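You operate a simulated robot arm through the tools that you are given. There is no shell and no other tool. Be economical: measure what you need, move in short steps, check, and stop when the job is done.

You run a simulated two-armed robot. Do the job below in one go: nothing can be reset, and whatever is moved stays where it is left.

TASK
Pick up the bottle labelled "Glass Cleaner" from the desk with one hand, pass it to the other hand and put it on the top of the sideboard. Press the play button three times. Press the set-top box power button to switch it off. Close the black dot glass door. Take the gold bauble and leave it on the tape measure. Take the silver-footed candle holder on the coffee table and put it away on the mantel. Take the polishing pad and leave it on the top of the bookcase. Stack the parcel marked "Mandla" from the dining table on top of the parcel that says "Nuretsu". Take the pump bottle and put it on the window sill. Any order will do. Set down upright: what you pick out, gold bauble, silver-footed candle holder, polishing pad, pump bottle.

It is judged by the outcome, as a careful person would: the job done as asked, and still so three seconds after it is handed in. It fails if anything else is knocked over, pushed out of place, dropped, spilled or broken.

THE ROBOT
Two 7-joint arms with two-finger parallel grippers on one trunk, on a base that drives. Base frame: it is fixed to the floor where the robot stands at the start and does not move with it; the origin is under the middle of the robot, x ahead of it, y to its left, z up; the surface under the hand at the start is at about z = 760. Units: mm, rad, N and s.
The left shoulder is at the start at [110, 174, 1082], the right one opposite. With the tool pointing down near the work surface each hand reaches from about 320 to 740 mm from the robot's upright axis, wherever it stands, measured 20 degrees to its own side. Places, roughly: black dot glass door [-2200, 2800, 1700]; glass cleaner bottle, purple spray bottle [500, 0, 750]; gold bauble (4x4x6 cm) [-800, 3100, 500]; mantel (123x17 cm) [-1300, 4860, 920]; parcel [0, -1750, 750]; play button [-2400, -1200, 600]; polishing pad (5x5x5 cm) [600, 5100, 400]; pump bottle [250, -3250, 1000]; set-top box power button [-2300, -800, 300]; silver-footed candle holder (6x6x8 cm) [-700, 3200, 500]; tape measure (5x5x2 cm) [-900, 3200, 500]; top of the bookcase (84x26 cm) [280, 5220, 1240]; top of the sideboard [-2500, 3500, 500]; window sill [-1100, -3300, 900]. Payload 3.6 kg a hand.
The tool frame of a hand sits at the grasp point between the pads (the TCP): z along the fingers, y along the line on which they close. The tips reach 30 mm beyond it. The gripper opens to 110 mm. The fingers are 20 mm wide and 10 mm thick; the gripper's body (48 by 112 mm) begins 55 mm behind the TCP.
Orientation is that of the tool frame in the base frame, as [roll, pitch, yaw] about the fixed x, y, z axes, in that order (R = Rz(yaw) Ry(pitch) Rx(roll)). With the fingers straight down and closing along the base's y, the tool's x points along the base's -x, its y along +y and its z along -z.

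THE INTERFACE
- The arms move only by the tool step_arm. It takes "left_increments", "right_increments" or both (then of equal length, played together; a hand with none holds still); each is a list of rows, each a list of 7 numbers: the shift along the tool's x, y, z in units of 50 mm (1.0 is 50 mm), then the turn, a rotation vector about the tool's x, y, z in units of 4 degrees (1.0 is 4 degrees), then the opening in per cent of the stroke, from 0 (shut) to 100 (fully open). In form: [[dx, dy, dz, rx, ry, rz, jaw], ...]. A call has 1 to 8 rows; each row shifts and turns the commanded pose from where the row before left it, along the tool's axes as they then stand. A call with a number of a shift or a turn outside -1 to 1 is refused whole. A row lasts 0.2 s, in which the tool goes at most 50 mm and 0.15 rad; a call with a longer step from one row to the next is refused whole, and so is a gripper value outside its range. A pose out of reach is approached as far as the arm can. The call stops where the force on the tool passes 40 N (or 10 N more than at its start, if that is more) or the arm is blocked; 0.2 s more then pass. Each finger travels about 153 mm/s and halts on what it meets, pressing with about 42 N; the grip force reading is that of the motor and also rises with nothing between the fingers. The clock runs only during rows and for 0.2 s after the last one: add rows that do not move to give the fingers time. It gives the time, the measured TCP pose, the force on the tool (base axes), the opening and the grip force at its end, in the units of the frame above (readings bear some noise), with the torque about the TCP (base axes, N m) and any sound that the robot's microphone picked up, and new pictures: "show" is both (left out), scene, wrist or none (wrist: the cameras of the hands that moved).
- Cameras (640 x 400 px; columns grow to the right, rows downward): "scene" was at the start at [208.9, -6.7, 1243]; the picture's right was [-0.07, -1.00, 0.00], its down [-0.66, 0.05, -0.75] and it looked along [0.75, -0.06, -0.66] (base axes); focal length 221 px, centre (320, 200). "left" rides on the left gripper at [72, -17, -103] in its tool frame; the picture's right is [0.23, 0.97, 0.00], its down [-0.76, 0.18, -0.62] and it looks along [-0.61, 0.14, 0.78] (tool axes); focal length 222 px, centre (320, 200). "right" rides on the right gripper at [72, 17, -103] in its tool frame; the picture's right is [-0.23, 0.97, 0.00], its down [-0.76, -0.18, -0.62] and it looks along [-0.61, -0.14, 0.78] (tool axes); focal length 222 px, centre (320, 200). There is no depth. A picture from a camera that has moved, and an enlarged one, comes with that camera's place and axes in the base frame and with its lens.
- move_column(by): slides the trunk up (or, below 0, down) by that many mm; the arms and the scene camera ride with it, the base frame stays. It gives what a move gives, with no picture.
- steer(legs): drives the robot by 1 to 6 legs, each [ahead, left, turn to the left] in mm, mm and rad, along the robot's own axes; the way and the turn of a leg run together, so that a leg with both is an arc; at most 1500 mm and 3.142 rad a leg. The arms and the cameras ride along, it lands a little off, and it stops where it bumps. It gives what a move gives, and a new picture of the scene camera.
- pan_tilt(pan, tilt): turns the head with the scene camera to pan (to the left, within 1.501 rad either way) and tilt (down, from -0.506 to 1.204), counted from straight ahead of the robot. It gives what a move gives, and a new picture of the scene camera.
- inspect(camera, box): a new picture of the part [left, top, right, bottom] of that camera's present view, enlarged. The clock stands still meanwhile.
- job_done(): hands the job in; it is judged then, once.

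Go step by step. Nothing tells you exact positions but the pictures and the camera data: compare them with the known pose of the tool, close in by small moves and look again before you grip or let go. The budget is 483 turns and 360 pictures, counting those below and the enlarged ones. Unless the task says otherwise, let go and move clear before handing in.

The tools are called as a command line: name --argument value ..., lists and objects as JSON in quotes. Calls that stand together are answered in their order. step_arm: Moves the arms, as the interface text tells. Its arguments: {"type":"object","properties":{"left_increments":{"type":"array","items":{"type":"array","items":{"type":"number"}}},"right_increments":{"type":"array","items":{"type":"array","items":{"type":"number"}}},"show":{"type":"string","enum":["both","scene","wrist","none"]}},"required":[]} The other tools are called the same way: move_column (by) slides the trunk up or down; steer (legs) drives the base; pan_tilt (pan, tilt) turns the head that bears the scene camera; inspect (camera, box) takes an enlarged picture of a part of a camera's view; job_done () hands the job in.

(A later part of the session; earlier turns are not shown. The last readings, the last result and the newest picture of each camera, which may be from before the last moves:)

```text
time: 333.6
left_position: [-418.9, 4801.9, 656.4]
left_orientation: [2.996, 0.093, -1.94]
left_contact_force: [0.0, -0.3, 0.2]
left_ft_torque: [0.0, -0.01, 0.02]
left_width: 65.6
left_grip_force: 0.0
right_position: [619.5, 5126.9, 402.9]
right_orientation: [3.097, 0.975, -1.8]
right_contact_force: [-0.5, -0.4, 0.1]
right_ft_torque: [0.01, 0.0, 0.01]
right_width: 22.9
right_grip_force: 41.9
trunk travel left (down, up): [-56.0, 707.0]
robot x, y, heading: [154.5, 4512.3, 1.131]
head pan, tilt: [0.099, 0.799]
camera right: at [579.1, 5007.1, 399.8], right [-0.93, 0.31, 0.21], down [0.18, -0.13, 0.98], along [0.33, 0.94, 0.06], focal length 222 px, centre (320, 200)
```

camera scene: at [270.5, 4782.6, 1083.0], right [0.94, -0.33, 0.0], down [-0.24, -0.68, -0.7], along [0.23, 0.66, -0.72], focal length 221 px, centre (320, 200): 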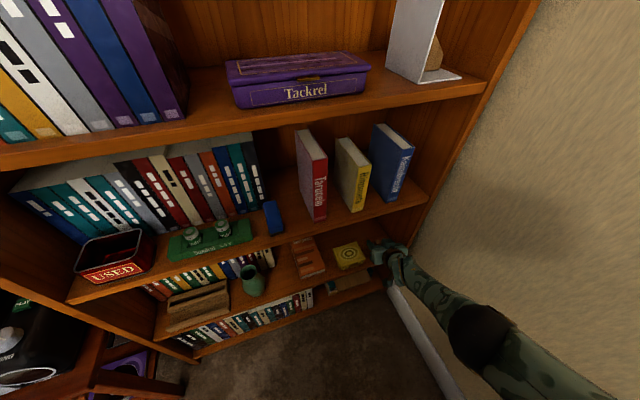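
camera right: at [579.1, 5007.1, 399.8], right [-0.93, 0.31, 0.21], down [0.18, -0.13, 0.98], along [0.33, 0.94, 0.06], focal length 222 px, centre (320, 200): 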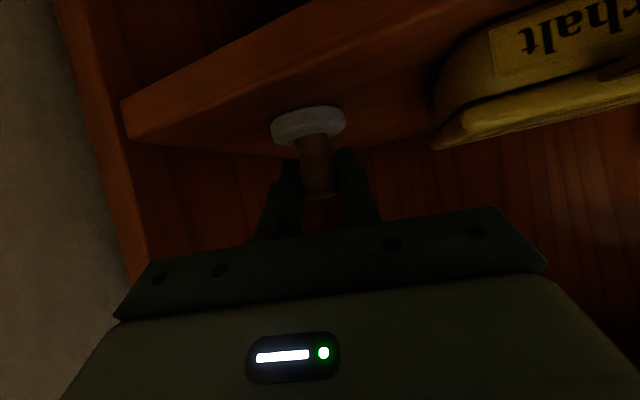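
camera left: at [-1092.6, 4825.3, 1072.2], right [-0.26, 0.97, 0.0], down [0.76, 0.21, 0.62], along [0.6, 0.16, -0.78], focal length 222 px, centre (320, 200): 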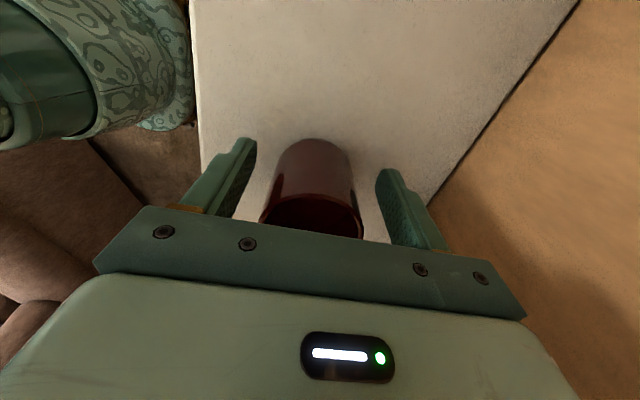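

Gripped. Lift 30 mm with the trunk and back straight out.

move_column --by 30

steer --legs '[[-150, -76, 0]]'

step_arm --right_increments '[[0, 0, 0, 0, 0, 0, 0]]' --show "wrist"

```text
time: 334.3
left_position: [-418.5, 4803.4, 685.9]
left_orientation: [2.994, 0.094, -1.942]
left_contact_force: [0.0, 0.2, 0.5]
left_ft_torque: [-0.03, -0.01, -0.03]
left_width: 66.1
left_grip_force: 0.1
right_position: [623.3, 5133.5, 457.3]
right_orientation: [3.113, 1.009, -1.789]
right_contact_force: [0.3, 1.0, -0.5]
right_ft_torque: [0.02, -0.01, -0.01]
right_width: 23.1
right_grip_force: 42.2
trunk travel left (down, up): [-86.0, 677.0]
robot x, y, heading: [156.3, 4514.0, 1.127]
head pan, tilt: [0.099, 0.799]
```

```text
time: 335.9
left_position: [-416.2, 4645.5, 686.6]
left_orientation: [2.992, 0.093, -1.936]
left_contact_force: [-0.2, 0.2, 0.3]
left_ft_torque: [-0.01, 0.0, 0.02]
left_width: 66.2
left_grip_force: 0.1
right_position: [627.4, 4978.8, 458.4]
right_orientation: [3.113, 1.013, -1.784]
right_contact_force: [-0.7, -0.3, -0.2]
right_ft_torque: [-0.01, -0.03, -0.03]
right_width: 23.0
right_grip_force: 42.0
trunk travel left (down, up): [-86.0, 677.0]
robot x, y, heading: [160.4, 4359.0, 1.133]
head pan, tilt: [0.099, 0.799]
stopped in leg 1: the robot was blocked; the commanded pose is now the measured one
camera scene: at [266.2, 4609.1, 1115.7], right [0.94, -0.33, 0.0], down [-0.24, -0.68, -0.7], along [0.23, 0.66, -0.72], focal length 221 px, centre (320, 200)
```

scene: 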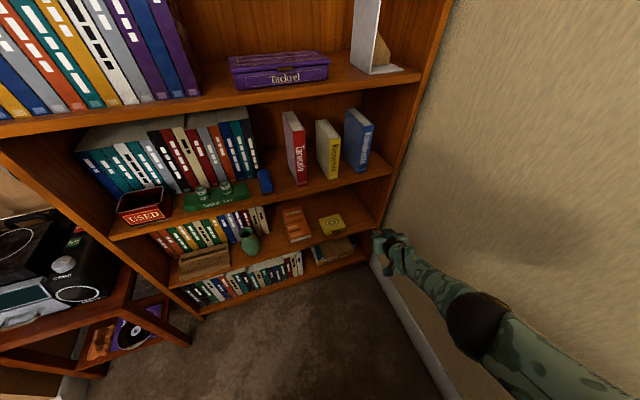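

```text
time: 336.3
left_position: [-415.4, 4644.5, 686.6]
left_orientation: [2.992, 0.093, -1.937]
left_contact_force: [-0.6, 0.5, -0.5]
left_ft_torque: [-0.02, 0.0, 0.03]
left_width: 66.1
left_grip_force: 0.1
right_position: [627.6, 4979.8, 458.5]
right_orientation: [3.116, 1.014, -1.784]
right_contact_force: [-1.0, -0.2, -0.7]
right_ft_torque: [-0.03, -0.01, -0.01]
right_width: 23.3
right_grip_force: 41.7
trunk travel left (down, up): [-86.0, 677.0]
robot x, y, heading: [161.4, 4355.4, 1.137]
head pan, tilt: [0.099, 0.799]
camera right: at [586.4, 4858.9, 450.5], right [-0.93, 0.3, 0.21], down [0.16, -0.16, 0.97], along [0.33, 0.94, 0.1], focal length 222 px, centre (320, 200)
```

right: 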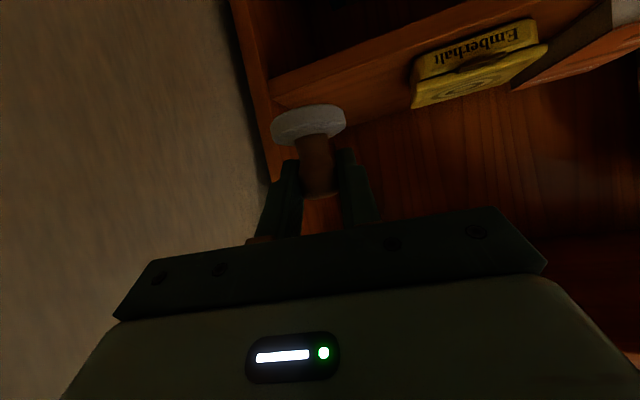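

The pad is out. I raise the trunk toward the bookcase top.

move_column --by 400

move_column --by 150

step_arm --right_increments '[[-0.8, 0.2, -0.4, 0, 0, 0, 0], [-0.8, 0.2, -0.4, 0, 0, 0, 0], [-0.8, 0.2, -0.4, 0, 0, 0, 0], [-0.8, 0.2, -0.4, 0, 0, 0, 0]]' --show "both"

```text
time: 340.1
left_position: [-416.0, 4644.3, 1088.3]
left_orientation: [2.993, 0.092, -1.936]
left_contact_force: [-1.2, 0.7, 0.5]
left_ft_torque: [-0.03, 0.03, 0.0]
left_width: 66.2
left_grip_force: 0.0
right_position: [633.1, 4992.1, 1117.8]
right_orientation: [-2.77, 1.362, -1.41]
right_contact_force: [-0.3, -0.1, -0.7]
right_ft_torque: [0.02, 0.01, 0.01]
right_width: 23.2
right_grip_force: 42.1
trunk travel left (down, up): [-486.0, 277.0]
robot x, y, heading: [159.3, 4355.6, 1.133]
head pan, tilt: [0.099, 0.799]
```

```text
time: 341.8
left_position: [-415.2, 4645.4, 1237.9]
left_orientation: [2.994, 0.093, -1.939]
left_contact_force: [-0.3, -0.3, 0.8]
left_ft_torque: [-0.02, 0.01, 0.01]
left_width: 66.0
left_grip_force: 0.0
right_position: [630.5, 4988.1, 1290.1]
right_orientation: [-2.691, 1.382, -1.334]
right_contact_force: [0.2, -0.1, -0.1]
right_ft_torque: [-0.01, 0.01, 0.0]
right_width: 23.1
right_grip_force: 42.7
trunk travel left (down, up): [-636.0, 127.0]
robot x, y, heading: [160.7, 4357.4, 1.134]
head pan, tilt: [0.099, 0.799]
```

```text
time: 342.8
left_position: [-417.1, 4645.2, 1237.6]
left_orientation: [2.993, 0.093, -1.937]
left_contact_force: [-0.6, -0.3, 0.4]
left_ft_torque: [-0.01, 0.03, -0.02]
left_width: 66.1
left_grip_force: 0.1
right_position: [632.6, 4988.6, 1289.8]
right_orientation: [-2.691, 1.383, -1.333]
right_contact_force: [0.0, 0.3, -1.0]
right_ft_torque: [-0.02, 0.02, 0.0]
right_width: 23.1
right_grip_force: 42.0
right hand out of reach, approached as far as the arm can: row 1, 2, 3, 4
trunk travel left (down, up): [-636.0, 127.0]
robot x, y, heading: [162.3, 4354.8, 1.132]
head pan, tilt: [0.099, 0.799]
camera scene: at [188.8, 4444.7, 1678.6], right [0.94, -0.33, 0.0], down [-0.24, -0.68, -0.7], along [0.23, 0.66, -0.72], focal length 221 px, centre (320, 200)
camera right: at [595.9, 4879.3, 1233.5], right [-0.96, 0.24, 0.14], down [0.01, -0.5, 0.87], along [0.28, 0.83, 0.48], focal length 222 px, centre (320, 200)
```

scene: 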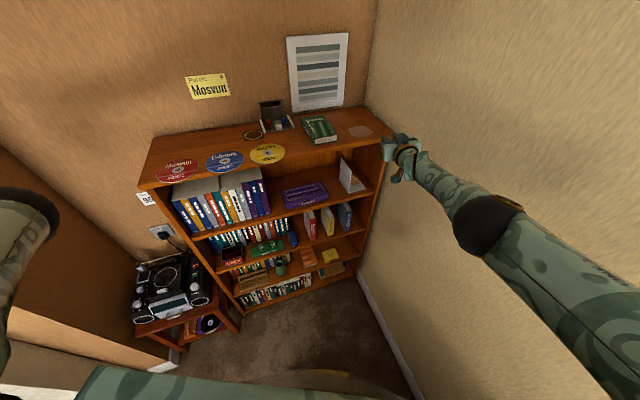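
right: 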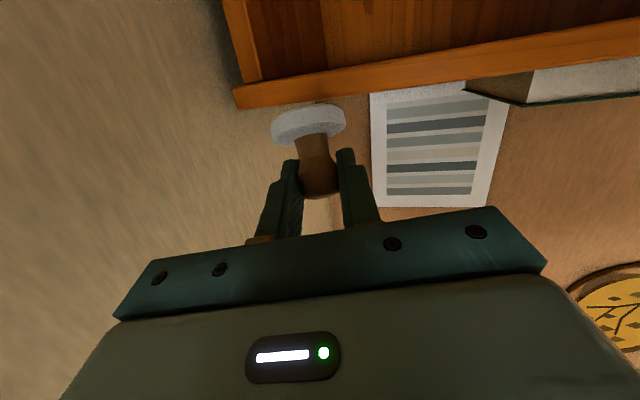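

Now the arm is over-stretched; I retract and raise the hand so that I can turn the base square to the bookcase.

step_arm --right_increments '[[0, 0.2, -0.8, 0, 0, 0, 0], [0, 0.2, -0.8, 0, 0, 0, 0], [-0.3, 0.2, -0.8, 0, 0, 0, 0], [-0.3, 0.2, -0.8, 0, 0, 0, 0], [-0.3, 0, -0.5, 0, 0, 0, 0], [-0.3, 0, -0.3, 0, 0, 0, 0]]' --show "none"

```text
time: 344.2
left_position: [-416.1, 4645.2, 1236.9]
left_orientation: [2.993, 0.094, -1.937]
left_contact_force: [0.1, 0.6, -0.1]
left_ft_torque: [0.0, 0.0, 0.02]
left_width: 66.1
left_grip_force: 0.0
right_position: [625.4, 4993.7, 1301.2]
right_orientation: [-2.695, 1.381, -1.337]
right_contact_force: [-0.4, 0.4, -0.7]
right_ft_torque: [0.01, -0.03, -0.01]
right_width: 23.1
right_grip_force: 42.4
right hand out of reach, approached as far as the arm can: row 1, 2, 3, 4, 5, 6
trunk travel left (down, up): [-636.0, 127.0]
robot x, y, heading: [162.9, 4356.0, 1.137]
head pan, tilt: [0.099, 0.799]
```

The wrist is at its limit in this tilt. I turn the hand back to the level orientation of the grasp, which should free it.

step_arm --right_increments '[[0, 0, 0, 0, 1, 0.2, 0], [0, 0, 0, 0, 1, 0.2, 0], [0, 0, 0, 0, 1, 0.2, 0], [0, 0, 0, 0, 1, 0.2, 0], [0, 0, 0, 0, 1, 0.2, 0], [0, 0, 0, 0, 1, 0.2, 0]]' --show "both"

```text
time: 345.6
left_position: [-416.8, 4645.2, 1237.9]
left_orientation: [2.994, 0.091, -1.938]
left_contact_force: [0.9, 0.0, -0.2]
left_ft_torque: [0.01, 0.03, 0.01]
left_width: 66.0
left_grip_force: 0.1
right_position: [624.6, 4993.4, 1300.7]
right_orientation: [-3.058, 1.162, -1.703]
right_contact_force: [0.7, 0.5, 0.0]
right_ft_torque: [0.03, -0.02, 0.02]
right_width: 23.3
right_grip_force: 41.4
right hand out of reach, approached as far as the arm can: row 3, 4, 6
trunk travel left (down, up): [-636.0, 127.0]
robot x, y, heading: [157.6, 4355.8, 1.133]
head pan, tilt: [0.099, 0.799]
camera scene: at [189.0, 4444.6, 1678.6], right [0.94, -0.33, 0.0], down [-0.24, -0.68, -0.7], along [0.23, 0.66, -0.72], focal length 221 px, centre (320, 200)
camera right: at [583.5, 4875.3, 1272.8], right [-0.94, 0.29, 0.18], down [0.09, -0.29, 0.95], along [0.33, 0.91, 0.25], focal length 222 px, centre (320, 200)
```

scene: 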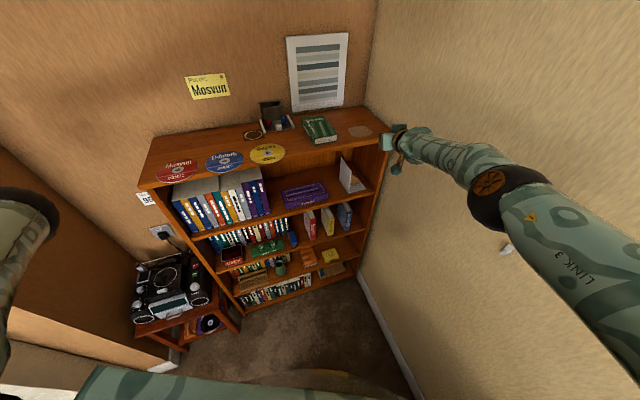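
right: 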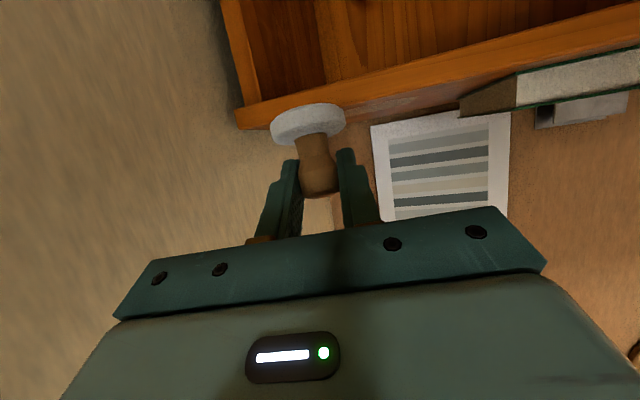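

Better. Now pull the hand back and left, away from the wall.

step_arm --right_increments '[[0, 0.6, -0.4, 0, 0.5, 0, 0], [0, 0.6, -0.4, 0, 0.5, 0, 0], [0, 0.6, -0.4, 0, 0.5, 0, 0], [0, 0.6, -0.4, 0, 0.5, 0, 0], [0, 0.6, -0.4, 0, 0.5, 0, 0]]' --show "none"

```text
time: 346.8
left_position: [-415.9, 4643.9, 1237.9]
left_orientation: [2.995, 0.095, -1.935]
left_contact_force: [0.7, 0.1, 0.3]
left_ft_torque: [-0.01, 0.02, -0.03]
left_width: 66.0
left_grip_force: 0.0
right_position: [455.8, 4941.1, 1341.6]
right_orientation: [-3.084, 0.987, -1.727]
right_contact_force: [0.7, 0.0, -0.1]
right_ft_torque: [0.01, -0.01, 0.01]
right_width: 23.1
right_grip_force: 42.1
trunk travel left (down, up): [-636.0, 127.0]
robot x, y, heading: [156.5, 4357.5, 1.135]
head pan, tilt: [0.099, 0.799]
```

Level again. I raise 40 mm and drive the hand over the free spot between the yellow disc and the green book.

move_column --by 40

steer --legs '[[60, 191, 0], [60, 0, 0]]'

step_arm --right_increments '[[0, 0, 0, 0, 0, 0, 0]]' --show "wrist"

```text
time: 347.7
left_position: [-414.5, 4644.9, 1277.4]
left_orientation: [2.994, 0.094, -1.937]
left_contact_force: [0.4, 0.2, 0.1]
left_ft_torque: [0.02, -0.02, -0.01]
left_width: 66.0
left_grip_force: 0.1
right_position: [456.8, 4940.5, 1382.6]
right_orientation: [-3.084, 0.985, -1.727]
right_contact_force: [-0.3, 0.6, -1.0]
right_ft_torque: [-0.01, -0.02, -0.01]
right_width: 23.3
right_grip_force: 41.8
trunk travel left (down, up): [-676.0, 87.0]
robot x, y, heading: [157.9, 4355.3, 1.129]
head pan, tilt: [0.099, 0.799]
```

```text
time: 349.8
left_position: [-541.9, 4816.7, 1277.9]
left_orientation: [2.995, 0.1, -1.929]
left_contact_force: [-0.6, -1.5, 0.3]
left_ft_torque: [0.05, -0.04, -0.02]
left_width: 65.9
left_grip_force: 0.0
right_position: [328.1, 5116.7, 1388.5]
right_orientation: [-3.077, 0.995, -1.713]
right_contact_force: [-1.0, -0.5, 0.1]
right_ft_torque: [-0.01, -0.02, -0.01]
right_width: 22.9
right_grip_force: 41.9
trunk travel left (down, up): [-676.0, 87.0]
robot x, y, heading: [40.4, 4543.7, 1.141]
head pan, tilt: [0.099, 0.799]
camera scene: at [62.0, 4617.1, 1719.4], right [0.95, -0.32, 0.0], down [-0.23, -0.67, -0.7], along [0.23, 0.66, -0.71], focal length 221 px, centre (320, 200)
```

scene: 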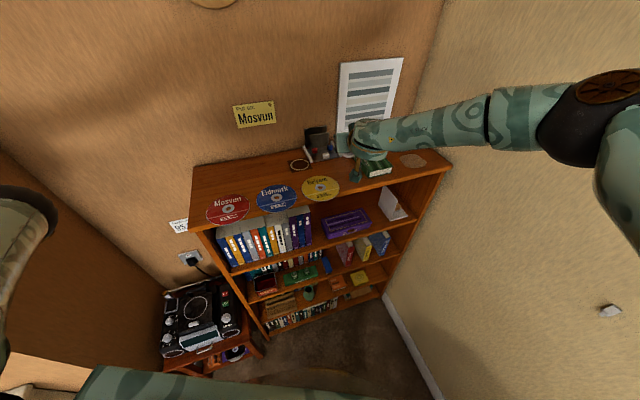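

```text
time: 350.2
left_position: [-536.1, 4827.5, 1277.7]
left_orientation: [2.991, 0.093, -1.929]
left_contact_force: [-0.5, -0.1, 1.1]
left_ft_torque: [0.02, 0.02, -0.02]
left_width: 65.9
left_grip_force: 0.2
right_position: [334.3, 5129.6, 1382.9]
right_orientation: [-3.082, 0.988, -1.716]
right_contact_force: [-0.4, -1.1, -0.7]
right_ft_torque: [0.0, -0.01, 0.01]
right_width: 23.0
right_grip_force: 41.9
trunk travel left (down, up): [-676.0, 87.0]
robot x, y, heading: [43.7, 4543.4, 1.143]
head pan, tilt: [0.099, 0.799]
camera right: at [292.3, 5008.5, 1377.0], right [-0.94, 0.31, 0.16], down [0.12, -0.13, 0.98], along [0.33, 0.94, 0.08], focal length 222 px, centre (320, 200)
```

right: 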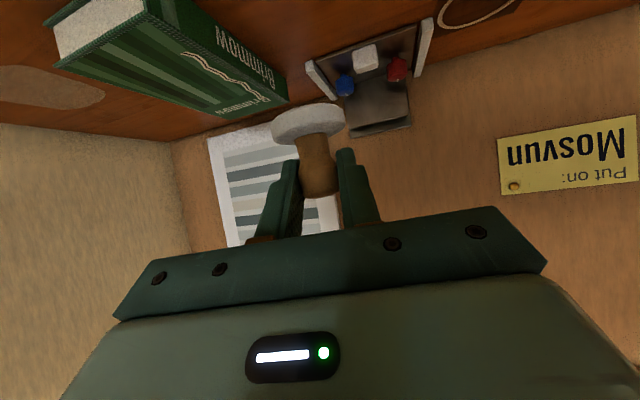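

The spot is free: book edge x≈385, gadget y≥5250, disc edge x≈290. I correct a small roll and lower the pad 65 mm.

step_arm --right_increments '[[0, 0, 0, 0, 0.19, 1, 0], [0.36, 0, 0.24, 0, 0, 0, 0], [0.36, 0, 0.24, 0, 0, 0, 0], [0.36, 0, 0.24, 0, 0, 0, 0]]' --show "wrist"

```text
time: 351.2
left_position: [-535.3, 4827.2, 1276.8]
left_orientation: [2.992, 0.092, -1.929]
left_contact_force: [0.9, 1.1, 0.0]
left_ft_torque: [-0.03, -0.01, 0.0]
left_width: 66.2
left_grip_force: 0.1
right_position: [331.1, 5129.0, 1316.8]
right_orientation: [3.095, 0.975, -1.847]
right_contact_force: [-1.7, 0.4, -0.1]
right_ft_torque: [0.03, 0.02, 0.01]
right_width: 23.0
right_grip_force: 41.8
trunk travel left (down, up): [-676.0, 87.0]
robot x, y, heading: [40.2, 4542.0, 1.141]
head pan, tilt: [0.099, 0.799]
camera right: at [286.2, 5010.1, 1314.8], right [-0.91, 0.35, 0.21], down [0.18, -0.13, 0.97], along [0.37, 0.93, 0.06], focal length 222 px, centre (320, 200)
```

right: 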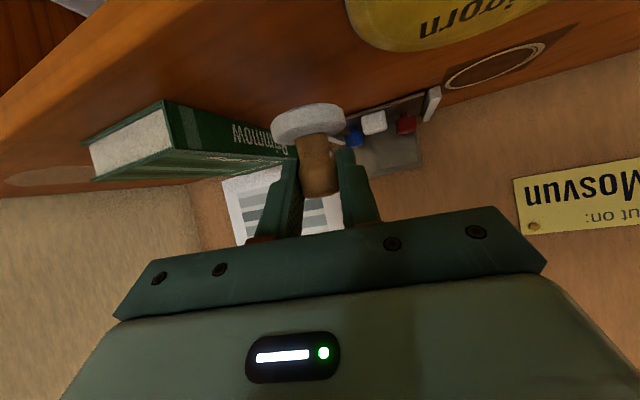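

Level. Shift 8 mm right and lower gently to contact.

step_arm --right_increments '[[0, -0.16, 0, 0, 0, 0, 0], [0.08, 0, 0.055, 0, 0, 0, 0], [0.06, 0, 0.04, 0, 0, 0, 0], [0.04, 0, 0.03, 0, 0, 0, 0]]' --show "none"

step_arm --right_increments '[[0.04, 0, 0.028, 0, 0, 0, 0], [0.04, 0, 0.028, 0, 0, 0, 0], [0.0, 0, 0.0, 0, 0, 0, 0]]' --show "none"

```text
time: 352.2
left_position: [-536.0, 4824.6, 1276.8]
left_orientation: [2.994, 0.093, -1.93]
left_contact_force: [0.2, -0.1, 0.3]
left_ft_torque: [-0.01, 0.0, -0.07]
left_width: 65.9
left_grip_force: 0.1
right_position: [339.2, 5125.7, 1306.8]
right_orientation: [3.094, 0.975, -1.845]
right_contact_force: [-0.3, 0.1, 0.5]
right_ft_torque: [0.03, -0.01, -0.01]
right_width: 22.8
right_grip_force: 41.9
trunk travel left (down, up): [-676.0, 87.0]
robot x, y, heading: [43.3, 4541.7, 1.139]
head pan, tilt: [0.099, 0.799]
```

```text
time: 353.0
left_position: [-535.9, 4825.2, 1277.8]
left_orientation: [2.993, 0.092, -1.928]
left_contact_force: [-0.3, -0.2, -0.2]
left_ft_torque: [0.02, 0.02, 0.0]
left_width: 65.9
left_grip_force: 0.0
right_position: [340.6, 5125.8, 1302.3]
right_orientation: [3.094, 0.975, -1.844]
right_contact_force: [0.3, -0.2, -1.0]
right_ft_torque: [0.01, 0.02, -0.01]
right_width: 23.2
right_grip_force: 42.0
trunk travel left (down, up): [-676.0, 87.0]
robot x, y, heading: [42.5, 4544.5, 1.14]
head pan, tilt: [0.099, 0.799]
```

step_arm --right_increments '[[0.05, 0, 0.034, 0, 0, 0, 0], [0.05, 0, 0.034, 0, 0, 0, 0], [0.05, 0, 0.034, 0, 0, 0, 0], [0, 0, 0, 0, 0, 0, 0]]' --show "wrist"

```text
time: 354.0
left_position: [-536.4, 4825.9, 1277.9]
left_orientation: [2.994, 0.093, -1.928]
left_contact_force: [0.3, -0.7, 1.1]
left_ft_torque: [-0.03, 0.0, -0.02]
left_width: 66.0
left_grip_force: 0.1
right_position: [339.2, 5126.4, 1292.7]
right_orientation: [3.095, 0.977, -1.845]
right_contact_force: [0.0, 0.4, 2.4]
right_ft_torque: [0.03, 0.02, 0.01]
right_width: 23.0
right_grip_force: 41.9
trunk travel left (down, up): [-676.0, 87.0]
robot x, y, heading: [44.0, 4546.9, 1.139]
head pan, tilt: [0.099, 0.799]
camera right: at [292.8, 5007.7, 1290.1], right [-0.91, 0.35, 0.21], down [0.18, -0.14, 0.97], along [0.37, 0.93, 0.06], focal length 222 px, centre (320, 200)
```

right: 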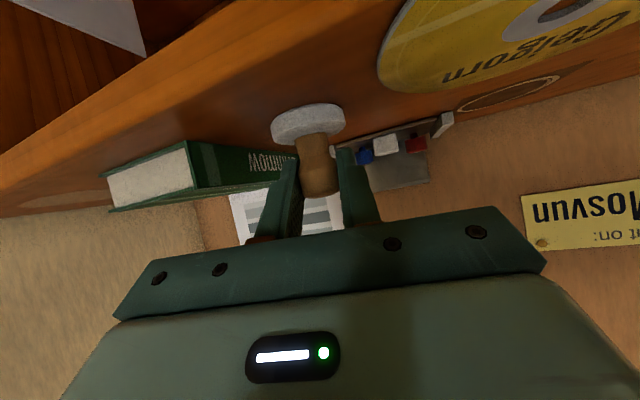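

Just touching (z≈1240). One more tiny step, then open.

step_arm --right_increments '[[0.02, 0, 0.014, 0, 0, 0, 0], [0, 0, 0, 0, 0, 0, 0], [0, 0, 0, 0, 0, 0, 25], [0, 0, 0, 0, 0, 0, 32], [0, 0, 0, 0, 0, 0, 38]]' --show "wrist"

```text
time: 355.2
left_position: [-536.3, 4825.5, 1276.8]
left_orientation: [2.994, 0.092, -1.927]
left_contact_force: [0.1, -0.5, -0.6]
left_ft_torque: [-0.02, 0.02, 0.01]
left_width: 66.1
left_grip_force: 0.0
right_position: [339.4, 5127.7, 1291.1]
right_orientation: [3.094, 0.976, -1.844]
right_contact_force: [0.0, 0.0, 0.1]
right_ft_torque: [0.02, 0.0, 0.01]
right_width: 42.0
right_grip_force: 0.2
trunk travel left (down, up): [-676.0, 87.0]
robot x, y, heading: [42.9, 4540.9, 1.14]
head pan, tilt: [0.099, 0.799]
camera right: at [293.1, 5008.0, 1288.9], right [-0.91, 0.35, 0.21], down [0.18, -0.13, 0.97], along [0.37, 0.93, 0.06], focal length 222 px, centre (320, 200)
```

right: 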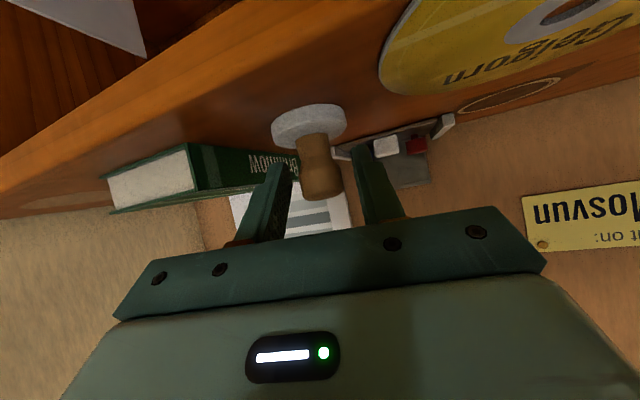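

Released and standing. Withdraw along the tool axis.

step_arm --right_increments '[[0, 0, -0.4, 0, 0, 0, 38], [0, 0, -0.6, 0, 0, 0, 38], [0, 0, -0.7, 0, 0, 0, 38], [0, 0, -0.7, 0, 0, 0, 38]]' --show "wrist"

steer --legs '[[-120, 0, 0]]'

```text
time: 356.2
left_position: [-536.8, 4825.0, 1277.2]
left_orientation: [2.993, 0.096, -1.928]
left_contact_force: [-0.4, -0.6, 1.1]
left_ft_torque: [0.03, 0.0, -0.04]
left_width: 66.0
left_grip_force: 0.0
right_position: [317.2, 5028.9, 1359.7]
right_orientation: [3.103, 0.968, -1.843]
right_contact_force: [-0.3, -0.7, 0.2]
right_ft_torque: [0.01, 0.0, 0.03]
right_width: 41.4
right_grip_force: 0.0
trunk travel left (down, up): [-676.0, 87.0]
robot x, y, heading: [38.9, 4544.3, 1.139]
head pan, tilt: [0.099, 0.799]
camera right: at [270.3, 4909.9, 1358.4], right [-0.91, 0.36, 0.21], down [0.17, -0.13, 0.98], along [0.37, 0.93, 0.05], focal length 222 px, centre (320, 200)
```

right: 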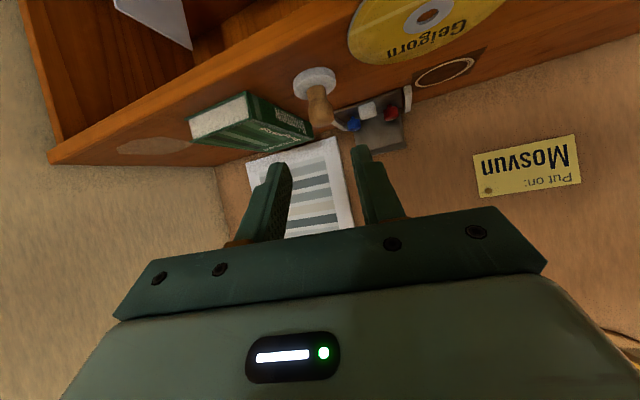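

```text
time: 357.4
left_position: [-585.1, 4716.9, 1277.3]
left_orientation: [2.993, 0.093, -1.929]
left_contact_force: [0.8, 0.3, 0.8]
left_ft_torque: [0.01, 0.01, 0.0]
left_width: 66.0
left_grip_force: 0.2
right_position: [268.5, 4922.2, 1359.8]
right_orientation: [3.101, 0.967, -1.841]
right_contact_force: [0.5, 0.4, -0.3]
right_ft_torque: [0.02, -0.01, 0.0]
right_width: 41.8
right_grip_force: 0.0
trunk travel left (down, up): [-676.0, 87.0]
robot x, y, heading: [-9.4, 4433.5, 1.145]
head pan, tilt: [0.099, 0.799]
camera scene: at [20.1, 4521.5, 1718.6], right [0.95, -0.32, 0.0], down [-0.23, -0.68, -0.7], along [0.23, 0.66, -0.72], focal length 221 px, centre (320, 200)
```

scene: 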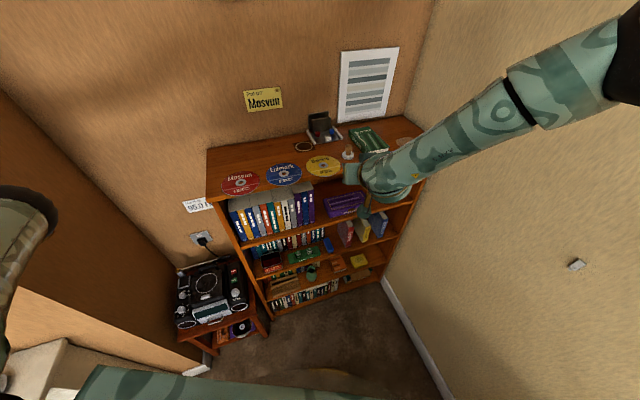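

The pad stands on the bookcase top. I bring both arms back to compact forward poses before driving off.

step_arm --left_increments '[[-0.62, -0.6, 0, 0, 0, 0, 60], [-0.62, -0.6, 0, 0, 0, 0, 60], [-0.62, -0.6, 0, 0, 0, 0, 60], [-0.62, -0.7, 0, 0, 0, 0, 60], [-0.62, -0.7, 0, 0, 0, 0, 60], [-0.62, -0.7, 0, 0, 0, 0, 60], [-0.62, -0.7, 0, 0, 0, 0, 60], [-0.62, -0.7, 0, 0, 0, 0, 60]]' --right_increments '[[0, 0, -0.6, 0, 0, 0, 40], [0, 0, -0.6, 0, 1, 0, 40], [0, 0, -0.3, 0, 1, 0, 40], [0, 0, 0, 0, 1, 0, 40], [0, 0, 0, 0, 1, 0, 40], [0, 0, 0, 0, 1, 0, 40], [0, 0, 0, 0, 1, 0, 40], [0, 0, 0, 0, 1, 0, 40]]' --show "none"

move_column --by -250

step_arm --left_increments '[[0, 0, 0, 0, 0, 0, 60], [0, 0, 0, 0, 0, 0, 60], [0, 0, 0, 0, 0, 0, 60], [0, 0, 0, 0, 0, 0, 60], [0, 0, 0, 0, 0, 0, 60], [0, 0, 0, 0, 0, 0, 60], [0, 0, 0, 0, 0, 0, 60]]' --right_increments '[[0, 0, 0, 0, 1, 0, 40], [0, 0, 0, 0, 1, 0, 40], [0, 0, 0, 0, 1, 0, 40], [0, 0, 0, 0, 1, 0, 40], [0, 0, 0, 0, 1, 0, 40], [0, 0, 0, 0, 1, 0, 40], [0, 0, 0, 0, 1, 0, 40]]' --show "scene"

```text
time: 359.2
left_position: [-250.1, 4859.6, 1260.0]
left_orientation: [2.991, 0.091, -1.928]
left_contact_force: [0.4, -0.3, -0.2]
left_ft_torque: [-0.02, -0.01, 0.02]
left_width: 66.1
left_grip_force: 0.0
right_position: [253.4, 4862.5, 1402.7]
right_orientation: [3.113, 0.479, -1.821]
right_contact_force: [0.5, -0.2, -0.7]
right_ft_torque: [-0.01, 0.0, 0.02]
right_width: 43.7
right_grip_force: 0.1
trunk travel left (down, up): [-676.0, 87.0]
robot x, y, heading: [-7.4, 4434.0, 1.139]
head pan, tilt: [0.099, 0.799]
```

```text
time: 361.8
left_position: [-252.3, 4860.6, 1012.5]
left_orientation: [2.991, 0.094, -1.93]
left_contact_force: [-0.8, 0.0, -1.0]
left_ft_torque: [-0.01, 0.0, 0.0]
left_width: 66.0
left_grip_force: 0.2
right_position: [252.8, 4861.5, 1152.8]
right_orientation: [3.115, 0.48, -1.82]
right_contact_force: [0.4, -0.3, 0.3]
right_ft_torque: [0.0, 0.02, -0.01]
right_width: 44.0
right_grip_force: 0.1
trunk travel left (down, up): [-426.0, 337.0]
robot x, y, heading: [-8.0, 4432.4, 1.14]
head pan, tilt: [0.099, 0.799]
```

```text
time: 363.4
left_position: [-253.7, 4860.8, 1011.2]
left_orientation: [2.994, 0.092, -1.929]
left_contact_force: [-0.8, 0.3, 0.2]
left_ft_torque: [0.02, -0.01, 0.02]
left_width: 66.1
left_grip_force: 0.1
right_position: [253.0, 4862.2, 1152.0]
right_orientation: [3.119, -0.012, -1.81]
right_contact_force: [-0.8, 0.3, 0.0]
right_ft_torque: [-0.03, 0.0, -0.01]
right_width: 44.3
right_grip_force: 0.2
trunk travel left (down, up): [-426.0, 337.0]
robot x, y, heading: [-8.2, 4436.5, 1.145]
head pan, tilt: [0.099, 0.799]
camera scene: at [31.1, 4545.4, 1467.6], right [0.95, -0.32, 0.0], down [-0.23, -0.68, -0.7], along [0.23, 0.66, -0.72], focal length 221 px, centre (320, 200)
```

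scene: 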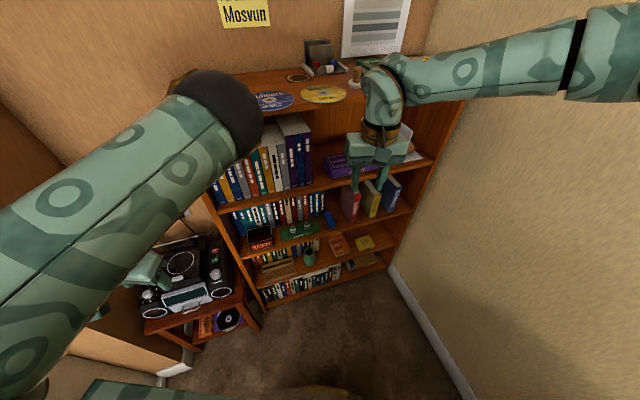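

Both arms are compact. I turn west and drive back around the hearth corner to the aisle, then face south.

steer --legs '[[0, 0, 2.0], [412, 84, 0], [230, 250, 0], [192, 218, 0], [658, 132, 0], [0, 0, 1.57]]'

```text
time: 381.4
left_position: [-1083.5, 3448.2, 1009.9]
left_orientation: [2.995, 0.093, 1.655]
left_contact_force: [0.6, 0.9, -0.5]
left_ft_torque: [0.0, 0.0, 0.01]
left_width: 65.9
left_grip_force: 0.1
right_position: [-1539.3, 3230.3, 1152.6]
right_orientation: [3.119, -0.009, 1.777]
right_contact_force: [0.3, 0.2, 0.3]
right_ft_torque: [0.03, -0.03, -0.02]
right_width: 43.9
right_grip_force: 0.2
trunk travel left (down, up): [-426.0, 337.0]
robot x, y, heading: [-1487.4, 3728.3, -1.552]
head pan, tilt: [0.099, 0.799]
camera scene: at [-1478.5, 3609.6, 1467.6], right [-0.99, -0.11, 0.0], down [-0.08, 0.71, -0.7], along [0.08, -0.69, -0.72], focal length 221 px, centre (320, 200)
```

scene: 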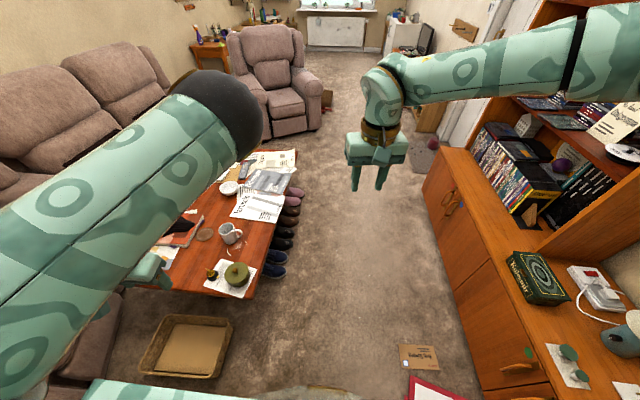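

The aisle is clear; drive south toward the TV stand.

steer --legs '[[1400, -190, 0], [1450, 0, -0.02], [1450, 0, 0], [300, 0, 0]]'

pan_tilt --pan -1.2 --tilt 0.7

```text
time: 403.8
left_position: [-1329.2, -1190.6, 1011.4]
left_orientation: [2.993, 0.094, 1.624]
left_contact_force: [0.2, 0.4, 0.2]
left_ft_torque: [0.02, 0.02, 0.01]
left_width: 66.0
left_grip_force: 0.1
right_position: [-1793.0, -1397.5, 1151.8]
right_orientation: [3.119, -0.011, 1.743]
right_contact_force: [0.7, 0.6, -0.1]
right_ft_torque: [-0.01, 0.01, 0.02]
right_width: 44.1
right_grip_force: 0.1
trunk travel left (down, up): [-426.0, 337.0]
robot x, y, heading: [-1723.0, -899.5, -1.587]
head pan, tilt: [0.099, 0.799]
camera scene: at [-1721.0, -1018.9, 1467.6], right [-1.0, -0.08, 0.0], down [-0.06, 0.72, -0.7], along [0.06, -0.69, -0.72], focal length 221 px, centre (320, 200)
```

scene: 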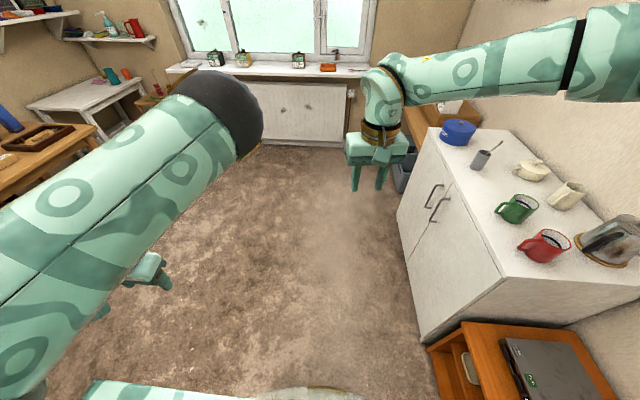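

```text
time: 405.2
left_position: [-1332.3, -1192.2, 1010.7]
left_orientation: [2.992, 0.093, 1.624]
left_contact_force: [-0.4, -0.1, 0.1]
left_ft_torque: [0.01, 0.0, -0.01]
left_width: 66.1
left_grip_force: 0.1
right_position: [-1792.6, -1396.2, 1154.5]
right_orientation: [3.118, -0.008, 1.744]
right_contact_force: [-0.2, 0.0, -0.1]
right_ft_torque: [0.0, 0.01, 0.02]
right_width: 44.3
right_grip_force: 0.0
trunk travel left (down, up): [-426.0, 337.0]
robot x, y, heading: [-1721.4, -895.8, -1.589]
head pan, tilt: [-1.201, 0.7]
camera scene: at [-1807.3, -967.0, 1475.9], right [-0.34, 0.94, 0.0], down [0.6, 0.22, -0.76], along [-0.72, -0.26, -0.64], focal length 221 px, centre (320, 200)
```

scene: 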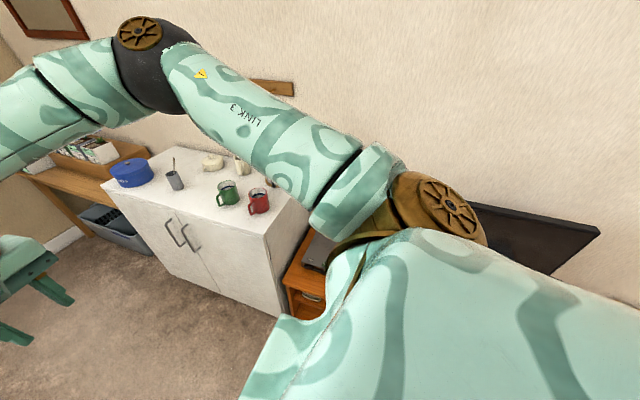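

steer --legs '[[0, 0, -1.56]]'

pan_tilt --pan 0.0 --tilt 0.8

```text
time: 409.5
left_position: [-2026.5, -1286.3, 1010.5]
left_orientation: [2.992, 0.093, 0.029]
left_contact_force: [-0.3, -0.3, -0.1]
left_ft_torque: [-0.03, 0.01, 0.03]
left_width: 65.9
left_grip_force: 0.1
right_position: [-2219.2, -817.6, 1152.9]
right_orientation: [3.119, -0.008, 0.148]
right_contact_force: [0.3, 0.5, -0.6]
right_ft_torque: [-0.01, 0.01, 0.01]
right_width: 44.1
right_grip_force: 0.0
trunk travel left (down, up): [-426.0, 337.0]
robot x, y, heading: [-1721.7, -894.5, 3.094]
head pan, tilt: [-1.201, 0.7]
camera scene: at [-1792.0, -817.7, 1475.9], right [0.95, 0.32, 0.0], down [0.21, -0.61, -0.76], along [-0.25, 0.72, -0.64], focal length 221 px, centre (320, 200)
```

scene: 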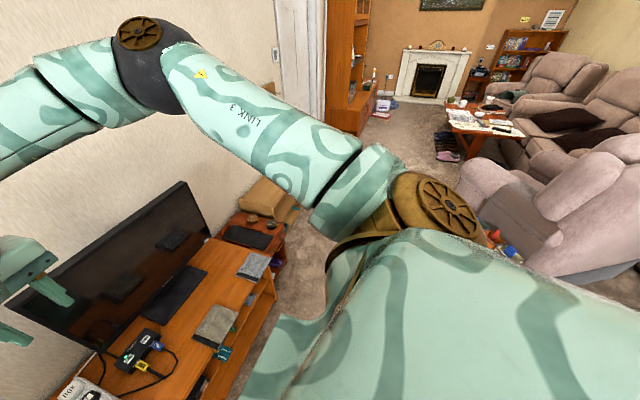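

```text
time: 410.9
left_position: [-2025.2, -1286.8, 1010.5]
left_orientation: [2.993, 0.093, 0.03]
left_contact_force: [-0.4, -0.1, -0.3]
left_ft_torque: [0.02, -0.05, 0.0]
left_width: 65.9
left_grip_force: 0.0
right_position: [-2219.5, -816.7, 1153.3]
right_orientation: [3.12, -0.009, 0.149]
right_contact_force: [-0.3, 0.6, 0.0]
right_ft_torque: [0.01, 0.01, 0.01]
right_width: 43.8
right_grip_force: 0.1
trunk travel left (down, up): [-426.0, 337.0]
robot x, y, heading: [-1720.4, -902.2, 3.101]
head pan, tilt: [0.0, 0.799]
camera scene: at [-1845.3, -894.7, 1467.6], right [0.04, 1.0, 0.0], down [0.72, -0.03, -0.7], along [-0.7, 0.03, -0.72], focal length 221 px, centre (320, 200)
```

scene: 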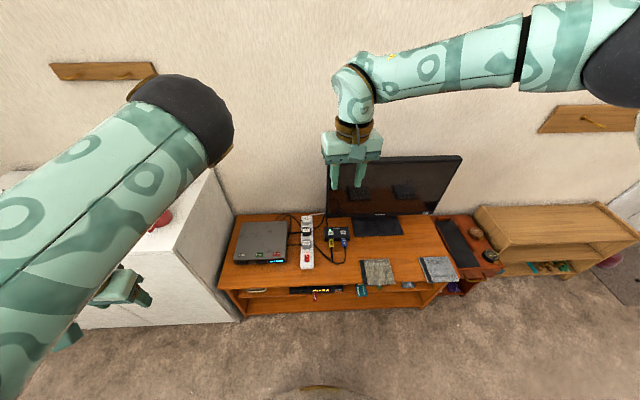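

I see the grey player on the stand and a black set-top box on the shelf below. I enlarge both.

inspect --camera "scene" --box '[225, 205, 345, 280]'

inspect --camera "scene" --box '[240, 265, 400, 325]'

```text
5.33 times, centred on (285, 242) of scene
camera zoom: at [-1845.3, -894.7, 1467.6], right [0.04, 1.0, 0.0], down [0.72, -0.03, -0.7], along [-0.7, 0.03, -0.72], focal length 1180 px, centre (507, -27)
```

zoom: 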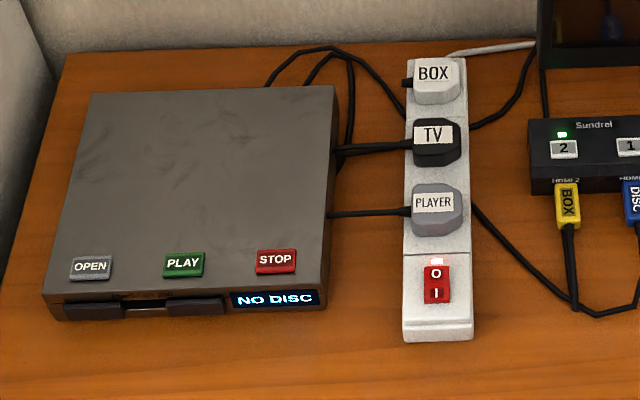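

```text
4.00 times, centred on (320, 295) of scene
camera zoom: at [-1845.3, -894.7, 1467.6], right [0.04, 1.0, 0.0], down [0.72, -0.03, -0.7], along [-0.7, 0.03, -0.72], focal length 885 px, centre (320, -180)
```

zoom: 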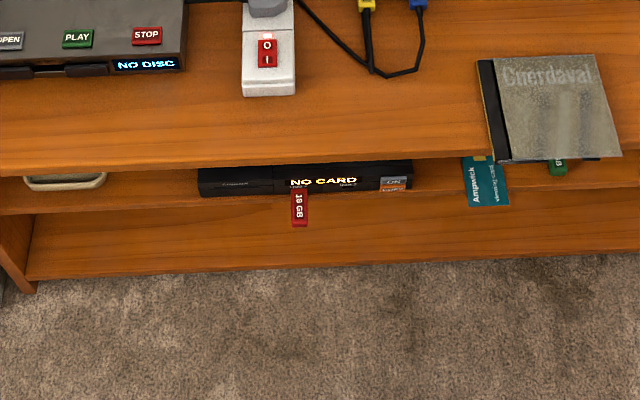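

PLAY is the green button on top of the player. I lower the trunk, shut and level the left hand, to use it as the pressing finger.

move_column --by -300

step_arm --left_increments '[[0, 0, 0, 0.7, 0.45, 0, 30], [0, 0, 0, 0.7, 0.45, 0, 0], [0, 0, 0, 0.7, 0.43, 0, 0], [0, 0, 0, 0, 0, 0, 0]]' --show "both"

```text
time: 413.9
left_position: [-2029.0, -1285.9, 681.0]
left_orientation: [2.981, -0.063, 0.03]
left_contact_force: [-0.1, 0.5, 0.6]
left_ft_torque: [0.0, 0.0, 0.01]
left_width: 66.0
left_grip_force: 0.0
right_position: [-2218.5, -818.7, 853.5]
right_orientation: [3.119, -0.009, 0.149]
right_contact_force: [-0.1, 0.8, 0.6]
right_ft_torque: [-0.01, 0.04, -0.04]
right_width: 44.0
right_grip_force: 0.1
trunk travel left (down, up): [-126.0, 637.0]
robot x, y, heading: [-1725.0, -898.5, 3.102]
head pan, tilt: [0.0, 0.799]
```

```text
time: 414.9
left_position: [-2031.5, -1284.5, 680.6]
left_orientation: [3.129, -0.154, 0.038]
left_contact_force: [0.4, -0.1, 0.0]
left_ft_torque: [-0.02, 0.02, -0.01]
left_width: 0.1
left_grip_force: 37.4
right_position: [-2218.5, -819.0, 852.9]
right_orientation: [3.12, -0.01, 0.148]
right_contact_force: [0.9, -0.4, 0.5]
right_ft_torque: [-0.01, -0.01, -0.04]
right_width: 43.7
right_grip_force: 0.0
trunk travel left (down, up): [-126.0, 637.0]
robot x, y, heading: [-1725.8, -899.4, 3.099]
head pan, tilt: [0.0, 0.799]
camera scene: at [-1977.2, -889.1, 1158.5], right [0.04, 1.0, 0.0], down [0.72, -0.03, -0.7], along [-0.7, 0.03, -0.72], focal length 221 px, centre (320, 200)
camera left: at [-1975.3, -1265.4, 794.5], right [0.26, -0.96, 0.05], down [-0.84, -0.2, 0.5], along [-0.47, -0.17, -0.86], focal length 222 px, centre (320, 200)
```

scene: 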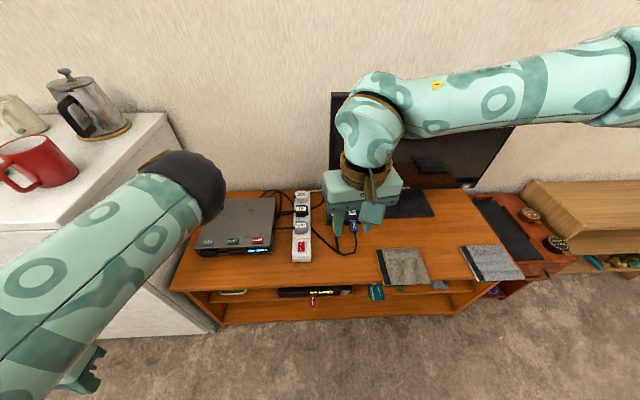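
left: 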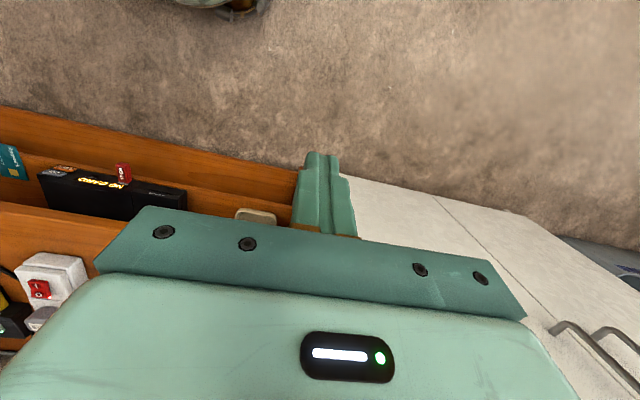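

PLAY is at about (-2388,-1152), top z≈558. I move the left hand forward toward it in stages, watching the elbow.

step_arm --left_increments '[[-0.8, -0.3, -0.4, 0, -0.55, 0, 0], [-0.8, -0.3, -0.4, 0, -0.55, 0, 0], [-0.8, -0.3, -0.2, 0, -0.55, 0, 0], [-0.8, -0.3, 0, 0, -0.55, 0, 0]]' --show "scene"

```text
time: 415.9
left_position: [-2199.3, -1231.7, 713.4]
left_orientation: [3.124, -0.002, 0.036]
left_contact_force: [0.7, -0.1, 0.2]
left_ft_torque: [-0.02, 0.03, 0.0]
left_width: 0.0
left_grip_force: 37.4
right_position: [-2219.6, -818.7, 852.6]
right_orientation: [3.118, -0.012, 0.148]
right_contact_force: [0.4, -0.4, 0.1]
right_ft_torque: [0.01, -0.01, -0.01]
right_width: 44.1
right_grip_force: 0.0
trunk travel left (down, up): [-126.0, 637.0]
robot x, y, heading: [-1723.7, -902.5, 3.095]
head pan, tilt: [0.0, 0.799]
camera scene: at [-1977.5, -889.0, 1158.4], right [0.04, 1.0, 0.0], down [0.72, -0.03, -0.7], along [-0.7, 0.03, -0.72], focal length 221 px, centre (320, 200)
```

scene: 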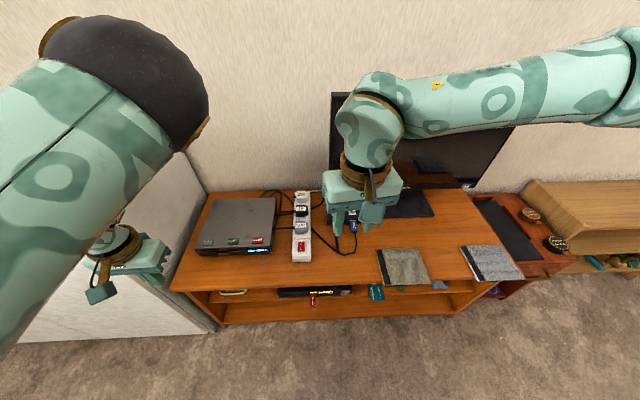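

Elbow rises nicely. Continue to above PLAY.

step_arm --left_increments '[[-0.76, -0.3, 0, 0, 0, 0, 0], [-0.76, -0.3, 0, 0, 0, 0, 0], [-0.76, -0.3, 0.1, 0, 0, 0, 0], [-0.76, -0.3, 0.2, 0, 0, 0, 0], [-0.76, -0.3, 0.3, 0, 0, 0, 0]]' --show "both"

```text
time: 417.1
left_position: [-2390.0, -1164.3, 683.1]
left_orientation: [3.125, -0.006, 0.036]
left_contact_force: [-0.5, 0.5, 0.7]
left_ft_torque: [0.01, 0.0, 0.02]
left_width: 0.3
left_grip_force: 37.0
right_position: [-2219.4, -817.7, 852.2]
right_orientation: [3.118, -0.011, 0.147]
right_contact_force: [0.1, -0.5, 0.0]
right_ft_torque: [-0.03, 0.0, 0.0]
right_width: 44.1
right_grip_force: 0.1
trunk travel left (down, up): [-126.0, 637.0]
robot x, y, heading: [-1729.8, -896.7, 3.102]
head pan, tilt: [0.0, 0.799]
camera scene: at [-1978.1, -889.2, 1158.2], right [0.04, 1.0, 0.0], down [0.72, -0.03, -0.7], along [-0.7, 0.03, -0.72], focal length 221 px, centre (320, 200)
camera left: at [-2318.3, -1142.9, 786.6], right [0.26, -0.96, 0.02], down [-0.76, -0.2, 0.62], along [-0.6, -0.17, -0.78], focal length 222 px, centre (320, 200)
```

scene: 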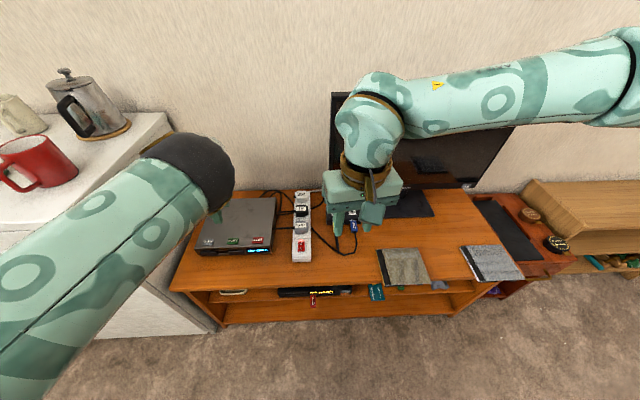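
left: 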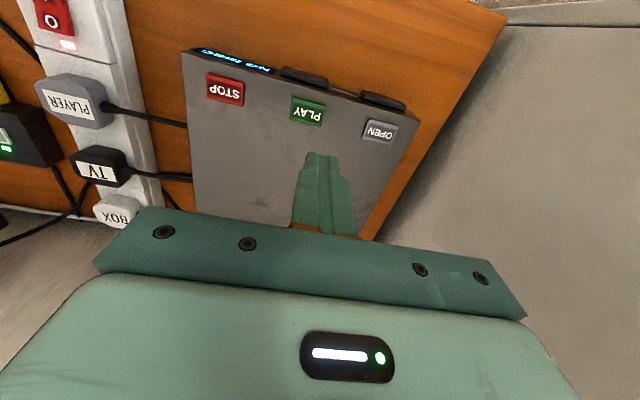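

PLAY at (-2386,-1151). I align and descend to just above it.

step_arm --left_increments '[[0.08, -0.26, 0.4, 0, 0, 0, 0], [0, 0, 0.5, 0, 0, 0, 0], [0, 0, 0.5, 0, 0, 0, 0], [0, 0, 0.2, 0, 0, 0, 0]]' --show "wrist"

```text
time: 418.1
left_position: [-2386.0, -1149.7, 601.1]
left_orientation: [3.128, -0.002, 0.035]
left_contact_force: [0.8, -0.7, -0.7]
left_ft_torque: [0.03, 0.01, 0.0]
left_width: 0.2
left_grip_force: 37.6
right_position: [-2219.6, -818.1, 852.2]
right_orientation: [3.119, -0.009, 0.148]
right_contact_force: [-0.4, -0.5, -0.2]
right_ft_torque: [-0.01, 0.01, -0.01]
right_width: 44.1
right_grip_force: 0.1
trunk travel left (down, up): [-126.0, 637.0]
robot x, y, heading: [-1723.5, -900.7, 3.103]
head pan, tilt: [0.0, 0.799]
camera left: at [-2314.8, -1128.7, 705.9], right [0.26, -0.97, 0.01], down [-0.76, -0.2, 0.62], along [-0.6, -0.17, -0.78], focal length 222 px, centre (320, 200)
```

left: 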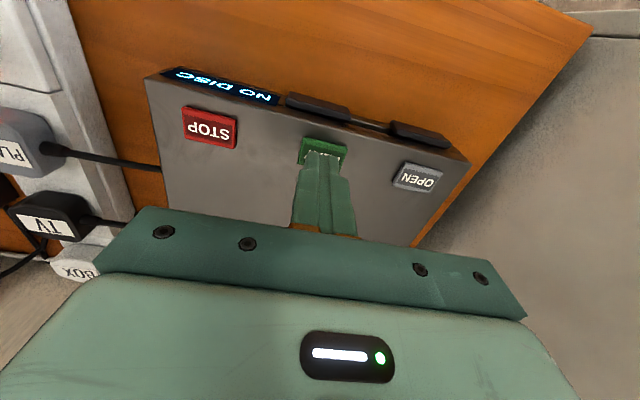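

Tip is right over PLAY. Press down slowly.

step_arm --left_increments '[[0, 0, 0.06, 0, 0, 0, 0], [0, 0, 0.06, 0, 0, 0, 0], [0, 0, 0.06, 0, 0, 0, 0], [0, 0, 0.06, 0, 0, 0, 0]]' --show "none"

```text
time: 419.1
left_position: [-2388.0, -1150.9, 591.4]
left_orientation: [3.128, -0.002, 0.035]
left_contact_force: [0.5, -0.1, -0.3]
left_ft_torque: [0.0, 0.03, 0.03]
left_width: 0.0
left_grip_force: 37.7
right_position: [-2217.7, -817.3, 853.8]
right_orientation: [3.12, -0.01, 0.148]
right_contact_force: [0.4, 0.4, -0.2]
right_ft_torque: [0.02, 0.02, 0.02]
right_width: 44.0
right_grip_force: 0.1
trunk travel left (down, up): [-126.0, 637.0]
robot x, y, heading: [-1725.7, -900.1, 3.095]
head pan, tilt: [0.0, 0.799]
```

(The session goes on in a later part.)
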